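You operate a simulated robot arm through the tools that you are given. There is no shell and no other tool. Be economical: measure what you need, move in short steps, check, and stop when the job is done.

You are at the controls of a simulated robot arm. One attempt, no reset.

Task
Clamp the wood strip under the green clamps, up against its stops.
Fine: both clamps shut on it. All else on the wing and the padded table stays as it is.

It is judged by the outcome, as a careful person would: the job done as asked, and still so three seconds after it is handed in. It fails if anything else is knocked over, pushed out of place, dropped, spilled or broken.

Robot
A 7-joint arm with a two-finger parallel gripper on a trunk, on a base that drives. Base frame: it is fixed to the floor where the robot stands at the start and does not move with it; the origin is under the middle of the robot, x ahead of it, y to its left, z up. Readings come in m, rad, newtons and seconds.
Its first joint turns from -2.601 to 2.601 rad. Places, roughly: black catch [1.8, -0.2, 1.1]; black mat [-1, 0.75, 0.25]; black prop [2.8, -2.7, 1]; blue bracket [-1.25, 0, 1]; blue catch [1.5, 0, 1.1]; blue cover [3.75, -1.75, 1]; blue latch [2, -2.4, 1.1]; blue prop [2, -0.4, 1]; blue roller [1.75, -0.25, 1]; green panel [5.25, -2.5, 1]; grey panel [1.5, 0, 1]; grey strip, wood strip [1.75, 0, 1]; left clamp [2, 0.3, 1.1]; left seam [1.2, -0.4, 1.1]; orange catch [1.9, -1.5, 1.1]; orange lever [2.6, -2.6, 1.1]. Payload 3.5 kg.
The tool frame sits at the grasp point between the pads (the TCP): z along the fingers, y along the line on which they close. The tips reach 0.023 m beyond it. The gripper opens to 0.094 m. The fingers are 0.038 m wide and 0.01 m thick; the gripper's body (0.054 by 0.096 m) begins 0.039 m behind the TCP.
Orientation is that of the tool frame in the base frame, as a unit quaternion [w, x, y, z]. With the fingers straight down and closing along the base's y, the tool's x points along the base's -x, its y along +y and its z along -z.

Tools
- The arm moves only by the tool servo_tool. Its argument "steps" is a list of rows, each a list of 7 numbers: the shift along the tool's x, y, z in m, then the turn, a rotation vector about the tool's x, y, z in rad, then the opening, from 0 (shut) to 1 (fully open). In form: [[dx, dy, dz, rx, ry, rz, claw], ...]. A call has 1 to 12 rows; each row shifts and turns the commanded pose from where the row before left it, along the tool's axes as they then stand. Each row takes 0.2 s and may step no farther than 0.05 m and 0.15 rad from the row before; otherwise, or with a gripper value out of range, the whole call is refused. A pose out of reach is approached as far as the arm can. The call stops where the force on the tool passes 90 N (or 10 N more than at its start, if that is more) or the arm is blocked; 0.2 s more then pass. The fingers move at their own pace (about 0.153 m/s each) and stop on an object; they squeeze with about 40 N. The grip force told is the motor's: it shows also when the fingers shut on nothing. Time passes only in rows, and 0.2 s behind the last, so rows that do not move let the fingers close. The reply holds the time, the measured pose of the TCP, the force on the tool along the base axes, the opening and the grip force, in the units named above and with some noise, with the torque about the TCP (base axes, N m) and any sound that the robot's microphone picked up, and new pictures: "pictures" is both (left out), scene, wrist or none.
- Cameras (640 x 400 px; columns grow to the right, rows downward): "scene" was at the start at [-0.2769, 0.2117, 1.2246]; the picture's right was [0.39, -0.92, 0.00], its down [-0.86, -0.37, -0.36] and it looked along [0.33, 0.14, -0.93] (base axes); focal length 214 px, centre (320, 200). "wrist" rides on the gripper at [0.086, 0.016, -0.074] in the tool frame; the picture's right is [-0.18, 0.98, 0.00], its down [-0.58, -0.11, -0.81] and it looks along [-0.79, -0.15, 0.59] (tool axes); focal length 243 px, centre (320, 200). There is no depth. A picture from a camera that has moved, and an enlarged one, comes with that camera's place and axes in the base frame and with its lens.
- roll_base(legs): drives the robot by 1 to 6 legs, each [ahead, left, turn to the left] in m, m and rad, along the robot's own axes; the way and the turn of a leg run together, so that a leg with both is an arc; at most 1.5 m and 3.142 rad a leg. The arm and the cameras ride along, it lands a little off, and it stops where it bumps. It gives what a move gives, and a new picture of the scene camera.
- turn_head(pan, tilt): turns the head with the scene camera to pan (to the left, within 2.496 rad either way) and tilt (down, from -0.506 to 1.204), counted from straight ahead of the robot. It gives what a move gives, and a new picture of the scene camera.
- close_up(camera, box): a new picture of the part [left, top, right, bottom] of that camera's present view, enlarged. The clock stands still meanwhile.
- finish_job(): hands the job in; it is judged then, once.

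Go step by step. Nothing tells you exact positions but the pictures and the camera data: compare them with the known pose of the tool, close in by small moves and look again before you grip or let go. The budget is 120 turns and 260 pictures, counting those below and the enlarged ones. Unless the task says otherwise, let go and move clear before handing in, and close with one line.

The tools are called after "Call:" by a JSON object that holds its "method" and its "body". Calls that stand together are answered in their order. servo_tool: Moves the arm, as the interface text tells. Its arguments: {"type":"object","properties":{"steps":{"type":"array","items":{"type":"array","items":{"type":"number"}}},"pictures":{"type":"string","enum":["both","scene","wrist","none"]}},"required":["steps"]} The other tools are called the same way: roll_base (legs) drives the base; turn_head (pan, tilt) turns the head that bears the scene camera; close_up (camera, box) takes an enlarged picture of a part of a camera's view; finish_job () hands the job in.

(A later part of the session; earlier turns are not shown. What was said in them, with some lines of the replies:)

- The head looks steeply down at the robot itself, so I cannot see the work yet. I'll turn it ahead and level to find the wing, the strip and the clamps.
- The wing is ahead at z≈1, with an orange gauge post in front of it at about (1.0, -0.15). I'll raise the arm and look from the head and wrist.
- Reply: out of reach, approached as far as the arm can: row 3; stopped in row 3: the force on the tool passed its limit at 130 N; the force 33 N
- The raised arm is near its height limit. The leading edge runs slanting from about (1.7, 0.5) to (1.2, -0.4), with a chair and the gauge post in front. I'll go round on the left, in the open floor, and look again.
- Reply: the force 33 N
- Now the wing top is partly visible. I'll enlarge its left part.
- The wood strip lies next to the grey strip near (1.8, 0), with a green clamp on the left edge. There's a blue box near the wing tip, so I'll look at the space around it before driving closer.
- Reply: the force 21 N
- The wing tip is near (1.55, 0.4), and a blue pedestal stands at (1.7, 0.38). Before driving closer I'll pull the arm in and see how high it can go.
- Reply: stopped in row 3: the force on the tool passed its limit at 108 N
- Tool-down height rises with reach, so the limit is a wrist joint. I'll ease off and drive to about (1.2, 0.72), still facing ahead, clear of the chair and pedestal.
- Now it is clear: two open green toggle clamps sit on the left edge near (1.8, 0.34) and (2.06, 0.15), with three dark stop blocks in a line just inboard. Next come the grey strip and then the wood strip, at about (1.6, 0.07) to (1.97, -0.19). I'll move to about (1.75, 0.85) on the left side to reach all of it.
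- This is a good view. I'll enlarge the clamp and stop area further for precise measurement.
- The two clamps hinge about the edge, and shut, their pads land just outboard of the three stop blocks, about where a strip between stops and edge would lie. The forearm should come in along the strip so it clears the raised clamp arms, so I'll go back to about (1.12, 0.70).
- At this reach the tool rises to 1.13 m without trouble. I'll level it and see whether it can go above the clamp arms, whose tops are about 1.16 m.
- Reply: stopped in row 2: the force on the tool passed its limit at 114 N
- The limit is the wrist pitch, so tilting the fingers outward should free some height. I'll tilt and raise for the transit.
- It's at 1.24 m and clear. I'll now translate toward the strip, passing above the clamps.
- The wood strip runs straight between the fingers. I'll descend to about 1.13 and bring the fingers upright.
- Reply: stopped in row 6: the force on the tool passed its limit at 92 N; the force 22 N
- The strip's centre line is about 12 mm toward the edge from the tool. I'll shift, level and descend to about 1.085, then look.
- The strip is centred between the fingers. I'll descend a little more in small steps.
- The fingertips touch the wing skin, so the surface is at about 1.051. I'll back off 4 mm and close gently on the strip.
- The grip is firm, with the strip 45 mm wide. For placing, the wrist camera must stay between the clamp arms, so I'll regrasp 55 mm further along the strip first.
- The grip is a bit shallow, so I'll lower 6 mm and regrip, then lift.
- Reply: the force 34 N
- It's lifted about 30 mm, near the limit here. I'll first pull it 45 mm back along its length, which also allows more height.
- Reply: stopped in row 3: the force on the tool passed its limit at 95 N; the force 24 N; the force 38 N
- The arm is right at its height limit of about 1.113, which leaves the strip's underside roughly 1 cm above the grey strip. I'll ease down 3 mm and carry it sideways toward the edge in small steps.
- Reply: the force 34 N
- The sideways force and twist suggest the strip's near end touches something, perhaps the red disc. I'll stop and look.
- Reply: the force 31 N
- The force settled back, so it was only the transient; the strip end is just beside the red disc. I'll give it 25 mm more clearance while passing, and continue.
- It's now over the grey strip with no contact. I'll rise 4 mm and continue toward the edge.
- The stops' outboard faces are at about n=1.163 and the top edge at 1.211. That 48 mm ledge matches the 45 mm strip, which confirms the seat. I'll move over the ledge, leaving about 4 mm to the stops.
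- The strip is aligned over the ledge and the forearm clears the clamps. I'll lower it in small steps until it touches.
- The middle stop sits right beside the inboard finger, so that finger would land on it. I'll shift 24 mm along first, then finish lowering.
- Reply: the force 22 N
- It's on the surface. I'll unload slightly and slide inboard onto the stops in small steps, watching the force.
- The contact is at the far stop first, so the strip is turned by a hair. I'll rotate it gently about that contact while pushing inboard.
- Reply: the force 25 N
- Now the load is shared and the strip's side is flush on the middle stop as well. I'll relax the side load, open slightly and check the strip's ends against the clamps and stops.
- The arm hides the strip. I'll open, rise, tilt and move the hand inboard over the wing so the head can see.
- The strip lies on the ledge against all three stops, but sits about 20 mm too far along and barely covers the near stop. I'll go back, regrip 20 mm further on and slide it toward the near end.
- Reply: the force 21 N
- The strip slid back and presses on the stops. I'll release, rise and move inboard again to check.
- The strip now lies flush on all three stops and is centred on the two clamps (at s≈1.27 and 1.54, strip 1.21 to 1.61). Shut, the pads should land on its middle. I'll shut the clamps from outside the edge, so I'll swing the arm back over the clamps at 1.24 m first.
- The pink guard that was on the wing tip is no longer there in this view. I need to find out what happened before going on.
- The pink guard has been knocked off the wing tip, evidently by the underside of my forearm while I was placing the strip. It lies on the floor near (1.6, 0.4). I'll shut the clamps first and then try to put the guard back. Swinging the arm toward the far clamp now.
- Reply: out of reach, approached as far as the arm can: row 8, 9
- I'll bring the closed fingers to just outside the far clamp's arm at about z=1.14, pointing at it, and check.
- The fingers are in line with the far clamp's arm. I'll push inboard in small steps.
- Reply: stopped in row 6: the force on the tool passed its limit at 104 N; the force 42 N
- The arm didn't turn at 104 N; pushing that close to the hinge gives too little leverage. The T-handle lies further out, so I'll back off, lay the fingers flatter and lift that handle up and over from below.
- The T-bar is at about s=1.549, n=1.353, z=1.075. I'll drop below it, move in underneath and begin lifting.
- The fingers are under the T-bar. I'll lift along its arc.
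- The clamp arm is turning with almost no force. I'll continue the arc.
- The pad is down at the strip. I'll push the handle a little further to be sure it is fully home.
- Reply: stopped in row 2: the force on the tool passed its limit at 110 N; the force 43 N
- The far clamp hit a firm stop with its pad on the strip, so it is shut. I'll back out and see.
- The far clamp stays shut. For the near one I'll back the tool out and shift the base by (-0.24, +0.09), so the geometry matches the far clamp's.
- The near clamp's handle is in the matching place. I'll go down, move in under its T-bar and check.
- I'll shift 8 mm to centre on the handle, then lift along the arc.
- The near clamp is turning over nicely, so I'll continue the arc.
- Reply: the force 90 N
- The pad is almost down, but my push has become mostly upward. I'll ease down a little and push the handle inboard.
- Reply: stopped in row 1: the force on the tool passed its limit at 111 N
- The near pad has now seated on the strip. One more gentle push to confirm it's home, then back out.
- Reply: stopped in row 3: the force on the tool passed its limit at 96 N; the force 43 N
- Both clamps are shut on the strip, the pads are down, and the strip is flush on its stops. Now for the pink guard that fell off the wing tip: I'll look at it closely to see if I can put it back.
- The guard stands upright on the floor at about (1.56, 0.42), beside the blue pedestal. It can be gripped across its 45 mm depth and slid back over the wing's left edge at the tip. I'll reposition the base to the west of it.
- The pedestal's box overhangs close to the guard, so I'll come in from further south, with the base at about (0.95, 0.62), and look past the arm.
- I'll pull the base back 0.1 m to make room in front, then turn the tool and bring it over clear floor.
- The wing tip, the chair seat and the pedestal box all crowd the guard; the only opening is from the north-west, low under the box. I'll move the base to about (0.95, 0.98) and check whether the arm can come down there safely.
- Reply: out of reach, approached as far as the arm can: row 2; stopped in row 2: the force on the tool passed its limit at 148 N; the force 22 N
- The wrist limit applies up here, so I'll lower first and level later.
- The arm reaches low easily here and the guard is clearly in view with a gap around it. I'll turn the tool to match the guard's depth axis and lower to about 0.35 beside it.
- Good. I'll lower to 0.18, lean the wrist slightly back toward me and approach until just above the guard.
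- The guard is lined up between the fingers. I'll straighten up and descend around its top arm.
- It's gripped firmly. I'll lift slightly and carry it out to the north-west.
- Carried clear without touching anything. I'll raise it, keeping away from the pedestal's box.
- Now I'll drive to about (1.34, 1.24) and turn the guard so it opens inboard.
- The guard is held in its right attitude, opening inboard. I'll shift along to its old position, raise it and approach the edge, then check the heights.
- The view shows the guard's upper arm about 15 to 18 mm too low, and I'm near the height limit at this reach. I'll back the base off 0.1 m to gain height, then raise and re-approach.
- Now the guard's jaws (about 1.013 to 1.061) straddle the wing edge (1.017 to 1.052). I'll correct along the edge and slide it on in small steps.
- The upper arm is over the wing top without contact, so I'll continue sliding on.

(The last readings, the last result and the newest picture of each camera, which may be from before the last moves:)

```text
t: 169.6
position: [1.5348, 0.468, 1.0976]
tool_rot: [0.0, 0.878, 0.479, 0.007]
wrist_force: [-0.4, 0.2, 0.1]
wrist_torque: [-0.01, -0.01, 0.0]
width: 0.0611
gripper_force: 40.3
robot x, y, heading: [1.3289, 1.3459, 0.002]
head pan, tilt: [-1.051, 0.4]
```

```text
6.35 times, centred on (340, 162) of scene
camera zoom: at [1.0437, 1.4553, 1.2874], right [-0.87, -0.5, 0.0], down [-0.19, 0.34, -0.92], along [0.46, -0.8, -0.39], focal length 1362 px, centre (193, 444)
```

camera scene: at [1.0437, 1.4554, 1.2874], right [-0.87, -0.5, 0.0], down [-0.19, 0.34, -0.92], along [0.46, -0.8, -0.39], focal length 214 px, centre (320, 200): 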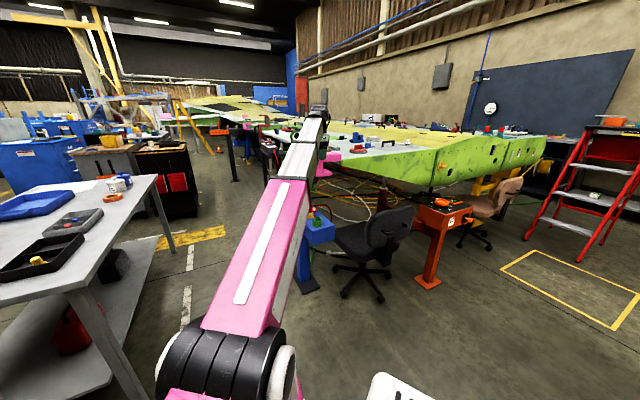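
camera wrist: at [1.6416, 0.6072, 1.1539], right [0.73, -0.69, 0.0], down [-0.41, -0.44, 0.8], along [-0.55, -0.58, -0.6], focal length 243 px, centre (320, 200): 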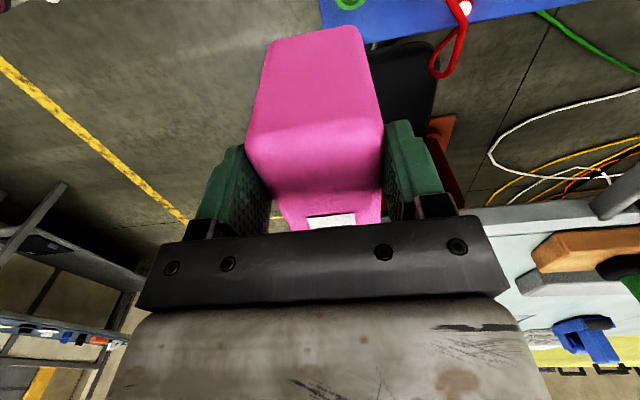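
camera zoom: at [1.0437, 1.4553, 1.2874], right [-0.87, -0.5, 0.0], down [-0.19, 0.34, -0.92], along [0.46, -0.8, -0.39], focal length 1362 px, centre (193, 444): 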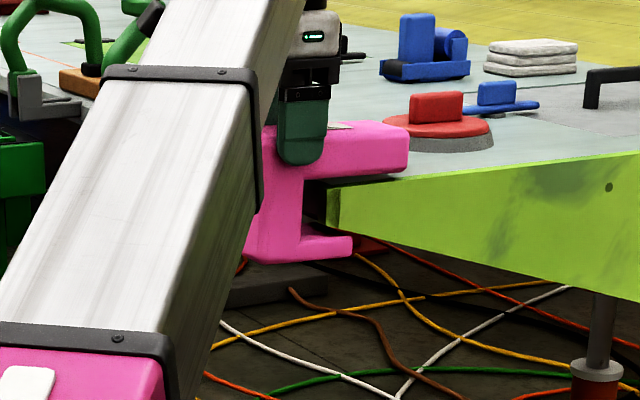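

Call:
{"method": "servo_tool", "body": {"steps": [[-0.01, 0, 0, 0, 0, 0, 0.2], [-0.009, 0, 0, 0, 0, 0, 0.2], [-0.008, 0, 0, 0, 0, 0, 0.2], [0, 0, 0, 0, 0, 0, 0.2]], "pictures": "wrist"}}

Call:
{"method": "close_up", "body": {"camera": "scene", "box": [290, 130, 390, 193]}}

```text
t: 170.6
position: [1.5231, 0.4495, 1.0978]
tool_rot: [-0.002, 0.877, 0.48, 0.008]
wrist_force: [23.5, 43.7, -1.5]
wrist_torque: [0.18, -0.32, -0.83]
width: 0.0614
gripper_force: 40.3
robot x, y, heading: [1.3268, 1.347, -0.0]
head pan, tilt: [-1.051, 0.4]
camera wrist: at [1.5812, 0.5128, 1.1732], right [0.73, -0.68, 0.0], down [-0.41, -0.44, 0.8], along [-0.54, -0.58, -0.61], focal length 243 px, centre (320, 200)
```

wrist: 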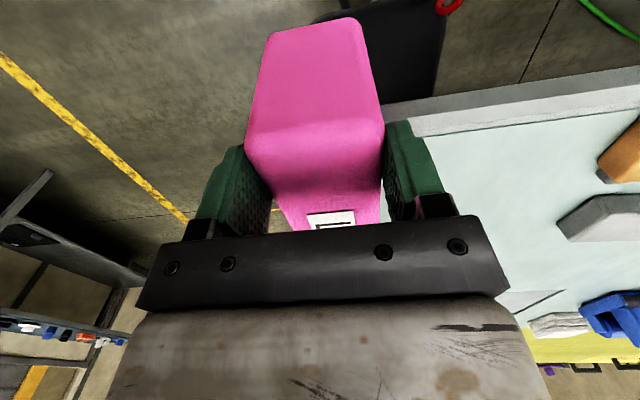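

```text
6.35 times, centred on (340, 162) of scene
camera zoom: at [1.0447, 1.4569, 1.2875], right [-0.87, -0.5, 0.0], down [-0.2, 0.34, -0.92], along [0.46, -0.8, -0.39], focal length 1362 px, centre (193, 444)
```

zoom: 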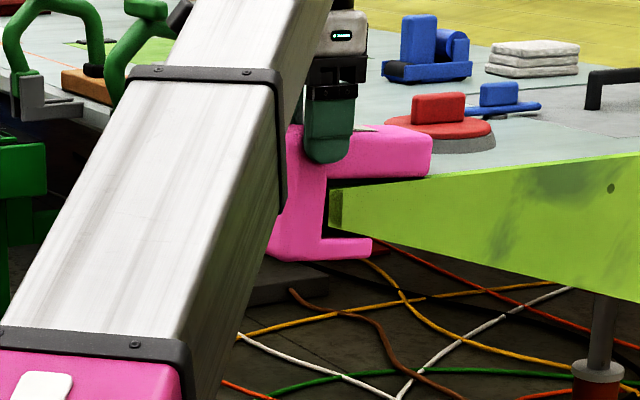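

The guard's spine is now against the edge, as it was. I'll relax the push and lower until its upper arm rests on the wing.

Call:
{"method": "servo_tool", "body": {"steps": [[0.003, 0, 0, 0, 0, 0, 0.2], [0, 0, 0.003, 0, 0, 0, 0.2], [0, 0, 0.003, 0, 0, 0, 0.2], [0, 0, 0, 0, 0, 0, 0.2]], "pictures": "none"}}

Call:
{"method": "servo_tool", "body": {"steps": [[0, 0, 0.002, 0, 0, 0, 0.2], [0, 0, 0, 0, 0, 0, 0.2]], "pictures": "none"}}

Call:
{"method": "close_up", "body": {"camera": "scene", "box": [300, 140, 380, 190]}}

```text
t: 171.6
position: [1.5228, 0.4483, 1.0938]
tool_rot: [0.0, 0.878, 0.479, 0.007]
wrist_force: [17.4, 24.7, 27.4]
wrist_torque: [-0.29, 0.66, -0.46]
width: 0.0613
gripper_force: 40.1
robot x, y, heading: [1.3283, 1.3464, 0.009]
head pan, tilt: [-1.051, 0.4]
```

```text
t: 172.2
position: [1.5236, 0.4479, 1.0898]
tool_rot: [0.0, 0.877, 0.48, 0.007]
wrist_force: [22.4, 17.0, 34.1]
wrist_torque: [-0.33, 0.38, -0.26]
width: 0.0611
gripper_force: 40.0
robot x, y, heading: [1.322, 1.3458, 0.002]
head pan, tilt: [-1.051, 0.4]
```

```text
8.00 times, centred on (340, 165) of scene
camera zoom: at [1.0442, 1.4568, 1.2874], right [-0.87, -0.5, 0.0], down [-0.19, 0.34, -0.92], along [0.46, -0.8, -0.39], focal length 1716 px, centre (160, 480)
```

zoom: 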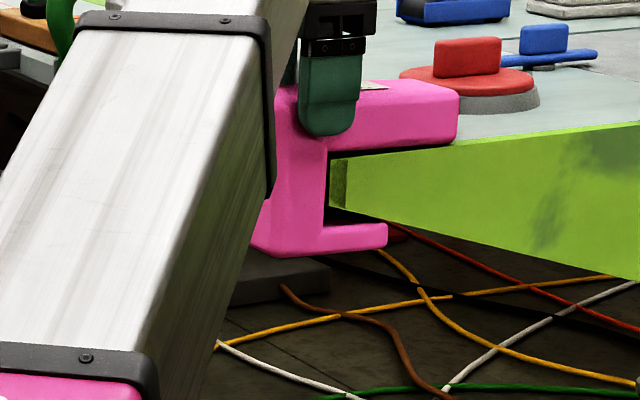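

Call:
{"method": "servo_tool", "body": {"steps": [[0.004, 0, -0.001, 0, 0, 0, 0.2], [0, 0, 0, 0, 0, 0, 0.2], [0, 0, 0.002, 0, 0, 0, 0.2], [0, 0, 0.002, 0, 0, 0, 0.2], [0, 0, 0, 0, 0, 0, 0.2]], "pictures": "wrist"}}

Call:
{"method": "close_up", "body": {"camera": "scene", "box": [300, 140, 380, 190]}}

```text
t: 173.4
position: [1.5229, 0.4504, 1.0865]
tool_rot: [0.0, 0.878, 0.479, 0.006]
wrist_force: [1.4, -4.7, 17.6]
wrist_torque: [-0.79, 0.48, 0.13]
width: 0.061
gripper_force: 40.6
robot x, y, heading: [1.3283, 1.3477, 0.006]
head pan, tilt: [-1.051, 0.4]
camera wrist: at [1.5817, 0.5145, 1.1621], right [0.73, -0.69, 0.0], down [-0.41, -0.43, 0.8], along [-0.55, -0.58, -0.6], focal length 243 px, centre (320, 200)
```

wrist: 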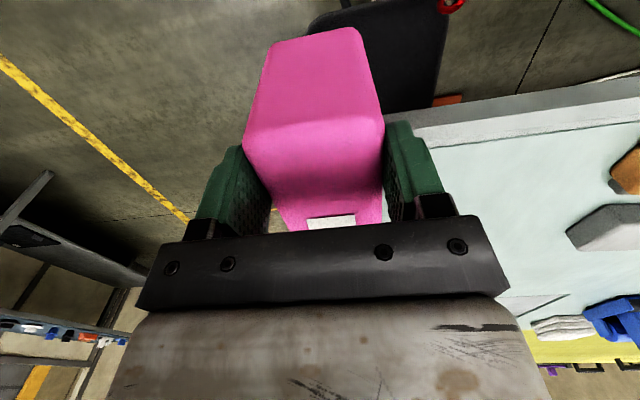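

```text
8.00 times, centred on (340, 165) of scene
camera zoom: at [1.0436, 1.4557, 1.2874], right [-0.87, -0.5, 0.0], down [-0.19, 0.34, -0.92], along [0.46, -0.8, -0.39], focal length 1716 px, centre (160, 480)
```

zoom: 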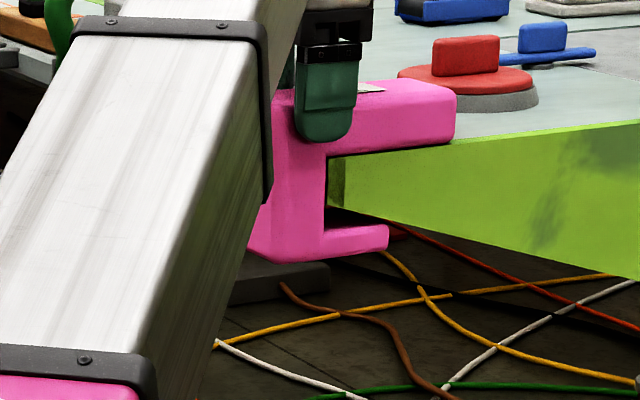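

It rests on the wing. I'll nudge it the last couple of millimetres to the edge and release.

Call:
{"method": "servo_tool", "body": {"steps": [[-0.002, 0, -0.0005, 0, 0, 0, 0.2], [-0.001, 0, 0, 0, 0, 0, 0.2], [0, 0, 0, 0, 0, 0, 0.45], [0, 0, 0, 0, 0, 0, 0.75], [0, 0, 0, 0, 0, 0, 0.9], [0, 0, 0, 0, 0, 0, 0.9]], "pictures": "wrist"}}

Call:
{"method": "close_up", "body": {"camera": "scene", "box": [300, 140, 380, 190]}}

```text
t: 174.8
position: [1.5212, 0.4474, 1.0868]
tool_rot: [0.0, 0.878, 0.479, 0.006]
wrist_force: [0.2, 0.0, 0.0]
wrist_torque: [-0.01, 0.02, 0.0]
width: 0.0845
gripper_force: 0.1
robot x, y, heading: [1.3268, 1.3477, 0.004]
head pan, tilt: [-1.051, 0.4]
camera wrist: at [1.5802, 0.5122, 1.1624], right [0.73, -0.69, 0.0], down [-0.41, -0.44, 0.8], along [-0.55, -0.58, -0.6], focal length 243 px, centre (320, 200)
```

wrist: 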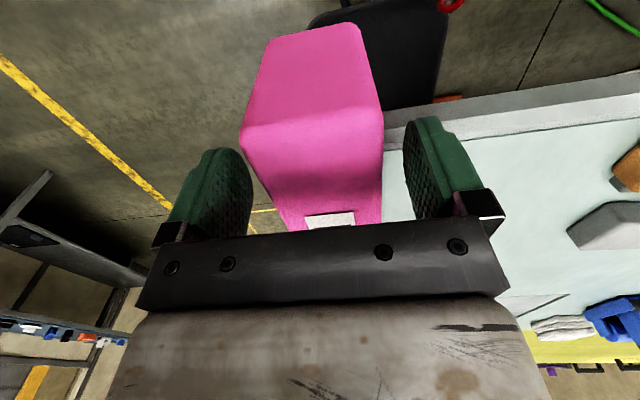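

```text
8.00 times, centred on (340, 165) of scene
camera zoom: at [1.0437, 1.4553, 1.2874], right [-0.87, -0.5, 0.0], down [-0.19, 0.34, -0.92], along [0.46, -0.8, -0.39], focal length 1716 px, centre (160, 480)
```

zoom: 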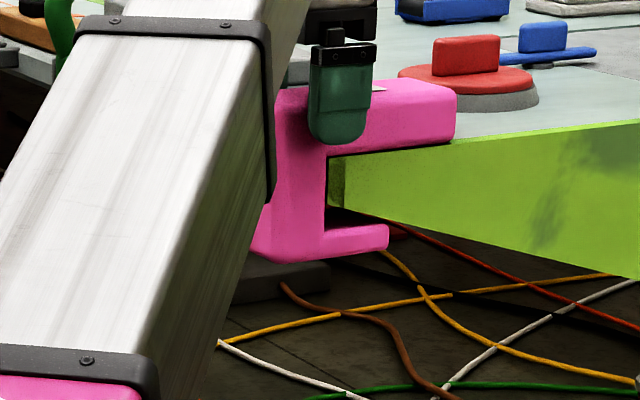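

It stays put after release. I'll back straight out along its length and check.

Call:
{"method": "servo_tool", "body": {"steps": [[0, 0, 0, 0, 0, 0, 1], [0.03, 0, 0, 0, 0, 0, 1], [0.04, 0, 0, 0, 0, 0, 1], [0.04, 0, 0.01, 0, 0, 0, 1], [0.04, 0, 0.02, 0, 0, 0, 1], [0.04, 0, 0.03, 0, 0, 0, 1]], "pictures": "wrist"}}

Call:
{"method": "roll_base", "body": {"legs": [[-0.25, 0.0, 0]]}}

Call:
{"method": "close_up", "body": {"camera": "scene", "box": [270, 100, 430, 200]}}

```text
t: 176.2
position: [1.6283, 0.6093, 1.0264]
tool_rot: [0.0, 0.878, 0.479, 0.006]
wrist_force: [-0.2, -1.2, 0.6]
wrist_torque: [-0.01, 0.04, 0.01]
width: 0.094
gripper_force: 0.2
robot x, y, heading: [1.3313, 1.3429, 0.006]
head pan, tilt: [-1.051, 0.4]
camera wrist: at [1.6867, 0.673, 1.1017], right [0.73, -0.69, 0.0], down [-0.41, -0.44, 0.8], along [-0.55, -0.58, -0.6], focal length 243 px, centre (320, 200)
```

wrist: 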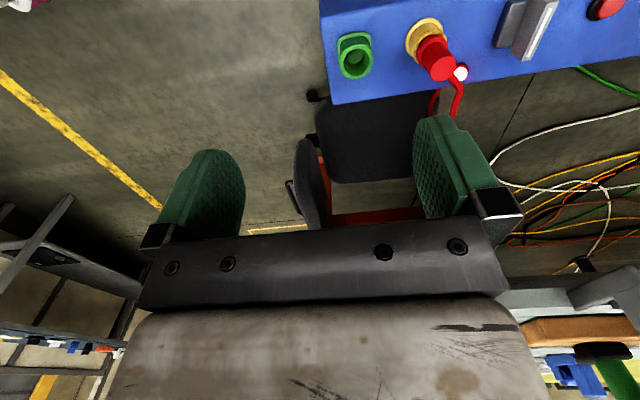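

```text
t: 178.1
position: [1.3803, 0.6091, 1.0258]
tool_rot: [0.0, 0.877, 0.48, 0.007]
wrist_force: [0.9, 0.0, -0.2]
wrist_torque: [0.03, 0.02, -0.01]
width: 0.0941
gripper_force: 0.1
robot x, y, heading: [1.0812, 1.3474, 0.005]
head pan, tilt: [-1.051, 0.4]
camera scene: at [0.7945, 1.4541, 1.2874], right [-0.87, -0.5, 0.0], down [-0.19, 0.34, -0.92], along [0.46, -0.8, -0.39], focal length 214 px, centre (320, 200)
```

scene: 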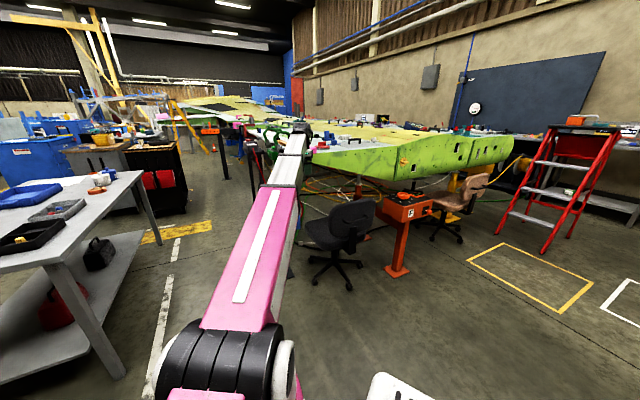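

```text
4.00 times, centred on (350, 150) of scene
camera zoom: at [0.7945, 1.4541, 1.2874], right [-0.87, -0.5, 0.0], down [-0.19, 0.34, -0.92], along [0.46, -0.8, -0.39], focal length 858 px, centre (200, 400)
```

zoom: 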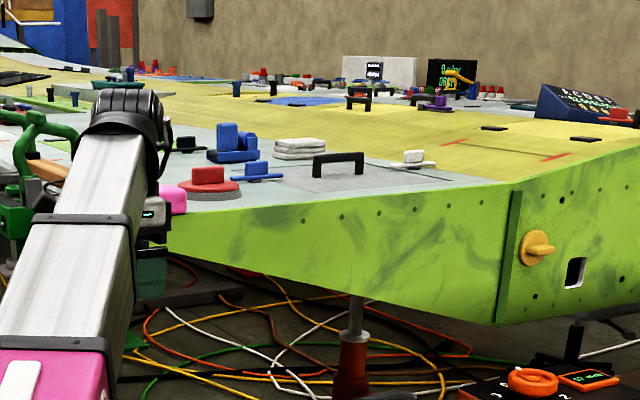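

Call:
{"method": "roll_base", "body": {"legs": [[0.42, 0.0, 0]]}}

Call:
{"method": "turn_head", "body": {"pan": -1.25, "tilt": 0.4}}

Call:
{"method": "close_up", "body": {"camera": "scene", "box": [220, 110, 380, 210]}}

```text
t: 180.7
position: [1.7989, 0.6081, 1.0262]
tool_rot: [0.0, 0.878, 0.478, 0.006]
wrist_force: [0.3, 0.3, 0.8]
wrist_torque: [-0.01, 0.02, -0.02]
width: 0.094
gripper_force: 0.1
robot x, y, heading: [1.4981, 1.3507, -0.003]
head pan, tilt: [-1.051, 0.4]
camera scene: at [1.217, 1.4562, 1.2874], right [-0.87, -0.5, 0.0], down [-0.19, 0.34, -0.92], along [0.46, -0.8, -0.39], focal length 214 px, centre (320, 200)
```

scene: 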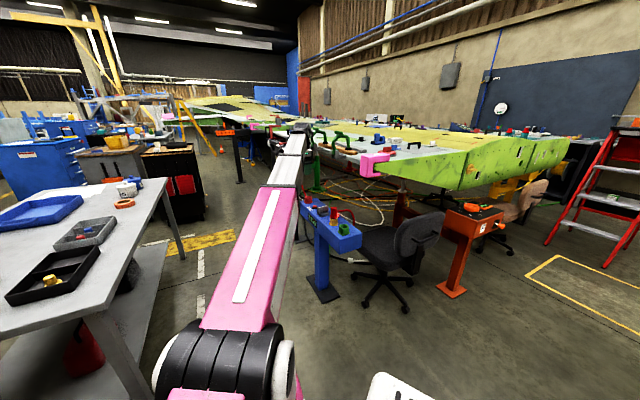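

```text
t: 181.4
position: [1.7986, 0.6082, 1.0259]
tool_rot: [0.0, 0.878, 0.478, 0.006]
wrist_force: [0.2, -0.6, -0.2]
wrist_torque: [0.0, -0.01, -0.01]
width: 0.0939
gripper_force: 0.1
robot x, y, heading: [1.5023, 1.347, 0.002]
head pan, tilt: [-1.25, 0.4]
camera scene: at [1.2002, 1.4487, 1.2874], right [-0.95, -0.32, 0.0], down [-0.12, 0.37, -0.92], along [0.29, -0.87, -0.39], focal length 214 px, centre (320, 200)
```

scene: 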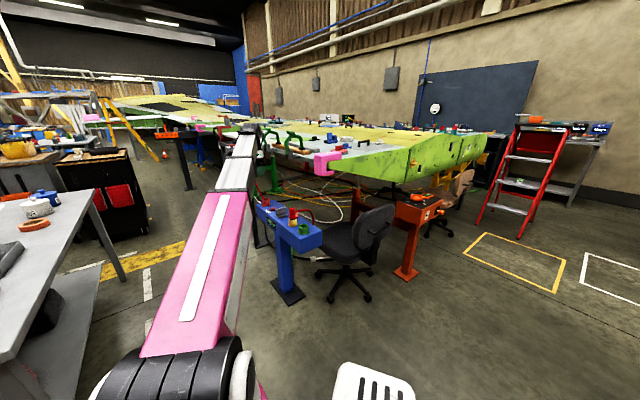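

```text
4.00 times, centred on (300, 160) of scene
camera zoom: at [1.2002, 1.4487, 1.2874], right [-0.95, -0.32, 0.0], down [-0.12, 0.37, -0.92], along [0.29, -0.87, -0.39], focal length 858 px, centre (400, 360)
```

zoom: 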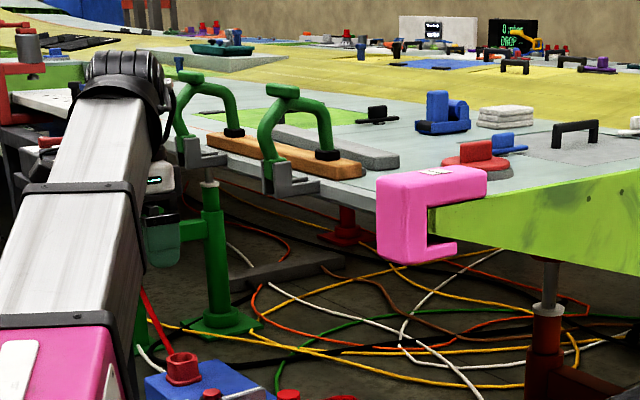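

Both green clamps are shut on the wood strip, which lies against its stops. The pink guard is back at its old spot on the wing tip (label at about (1.502, 0.409), originally about (1.50, 0.416)). The hand is clear, so I'm handing in.

Call:
{"method": "finish_job", "body": {}}

```text
The job is handed in.
```

The wood strip is seated against its three stops with both green clamps shut on it. On the way I knocked the pink guard off the wing tip with the arm. I picked it up off the floor and put it back at its old spot, within about 1 cm by the cameras.
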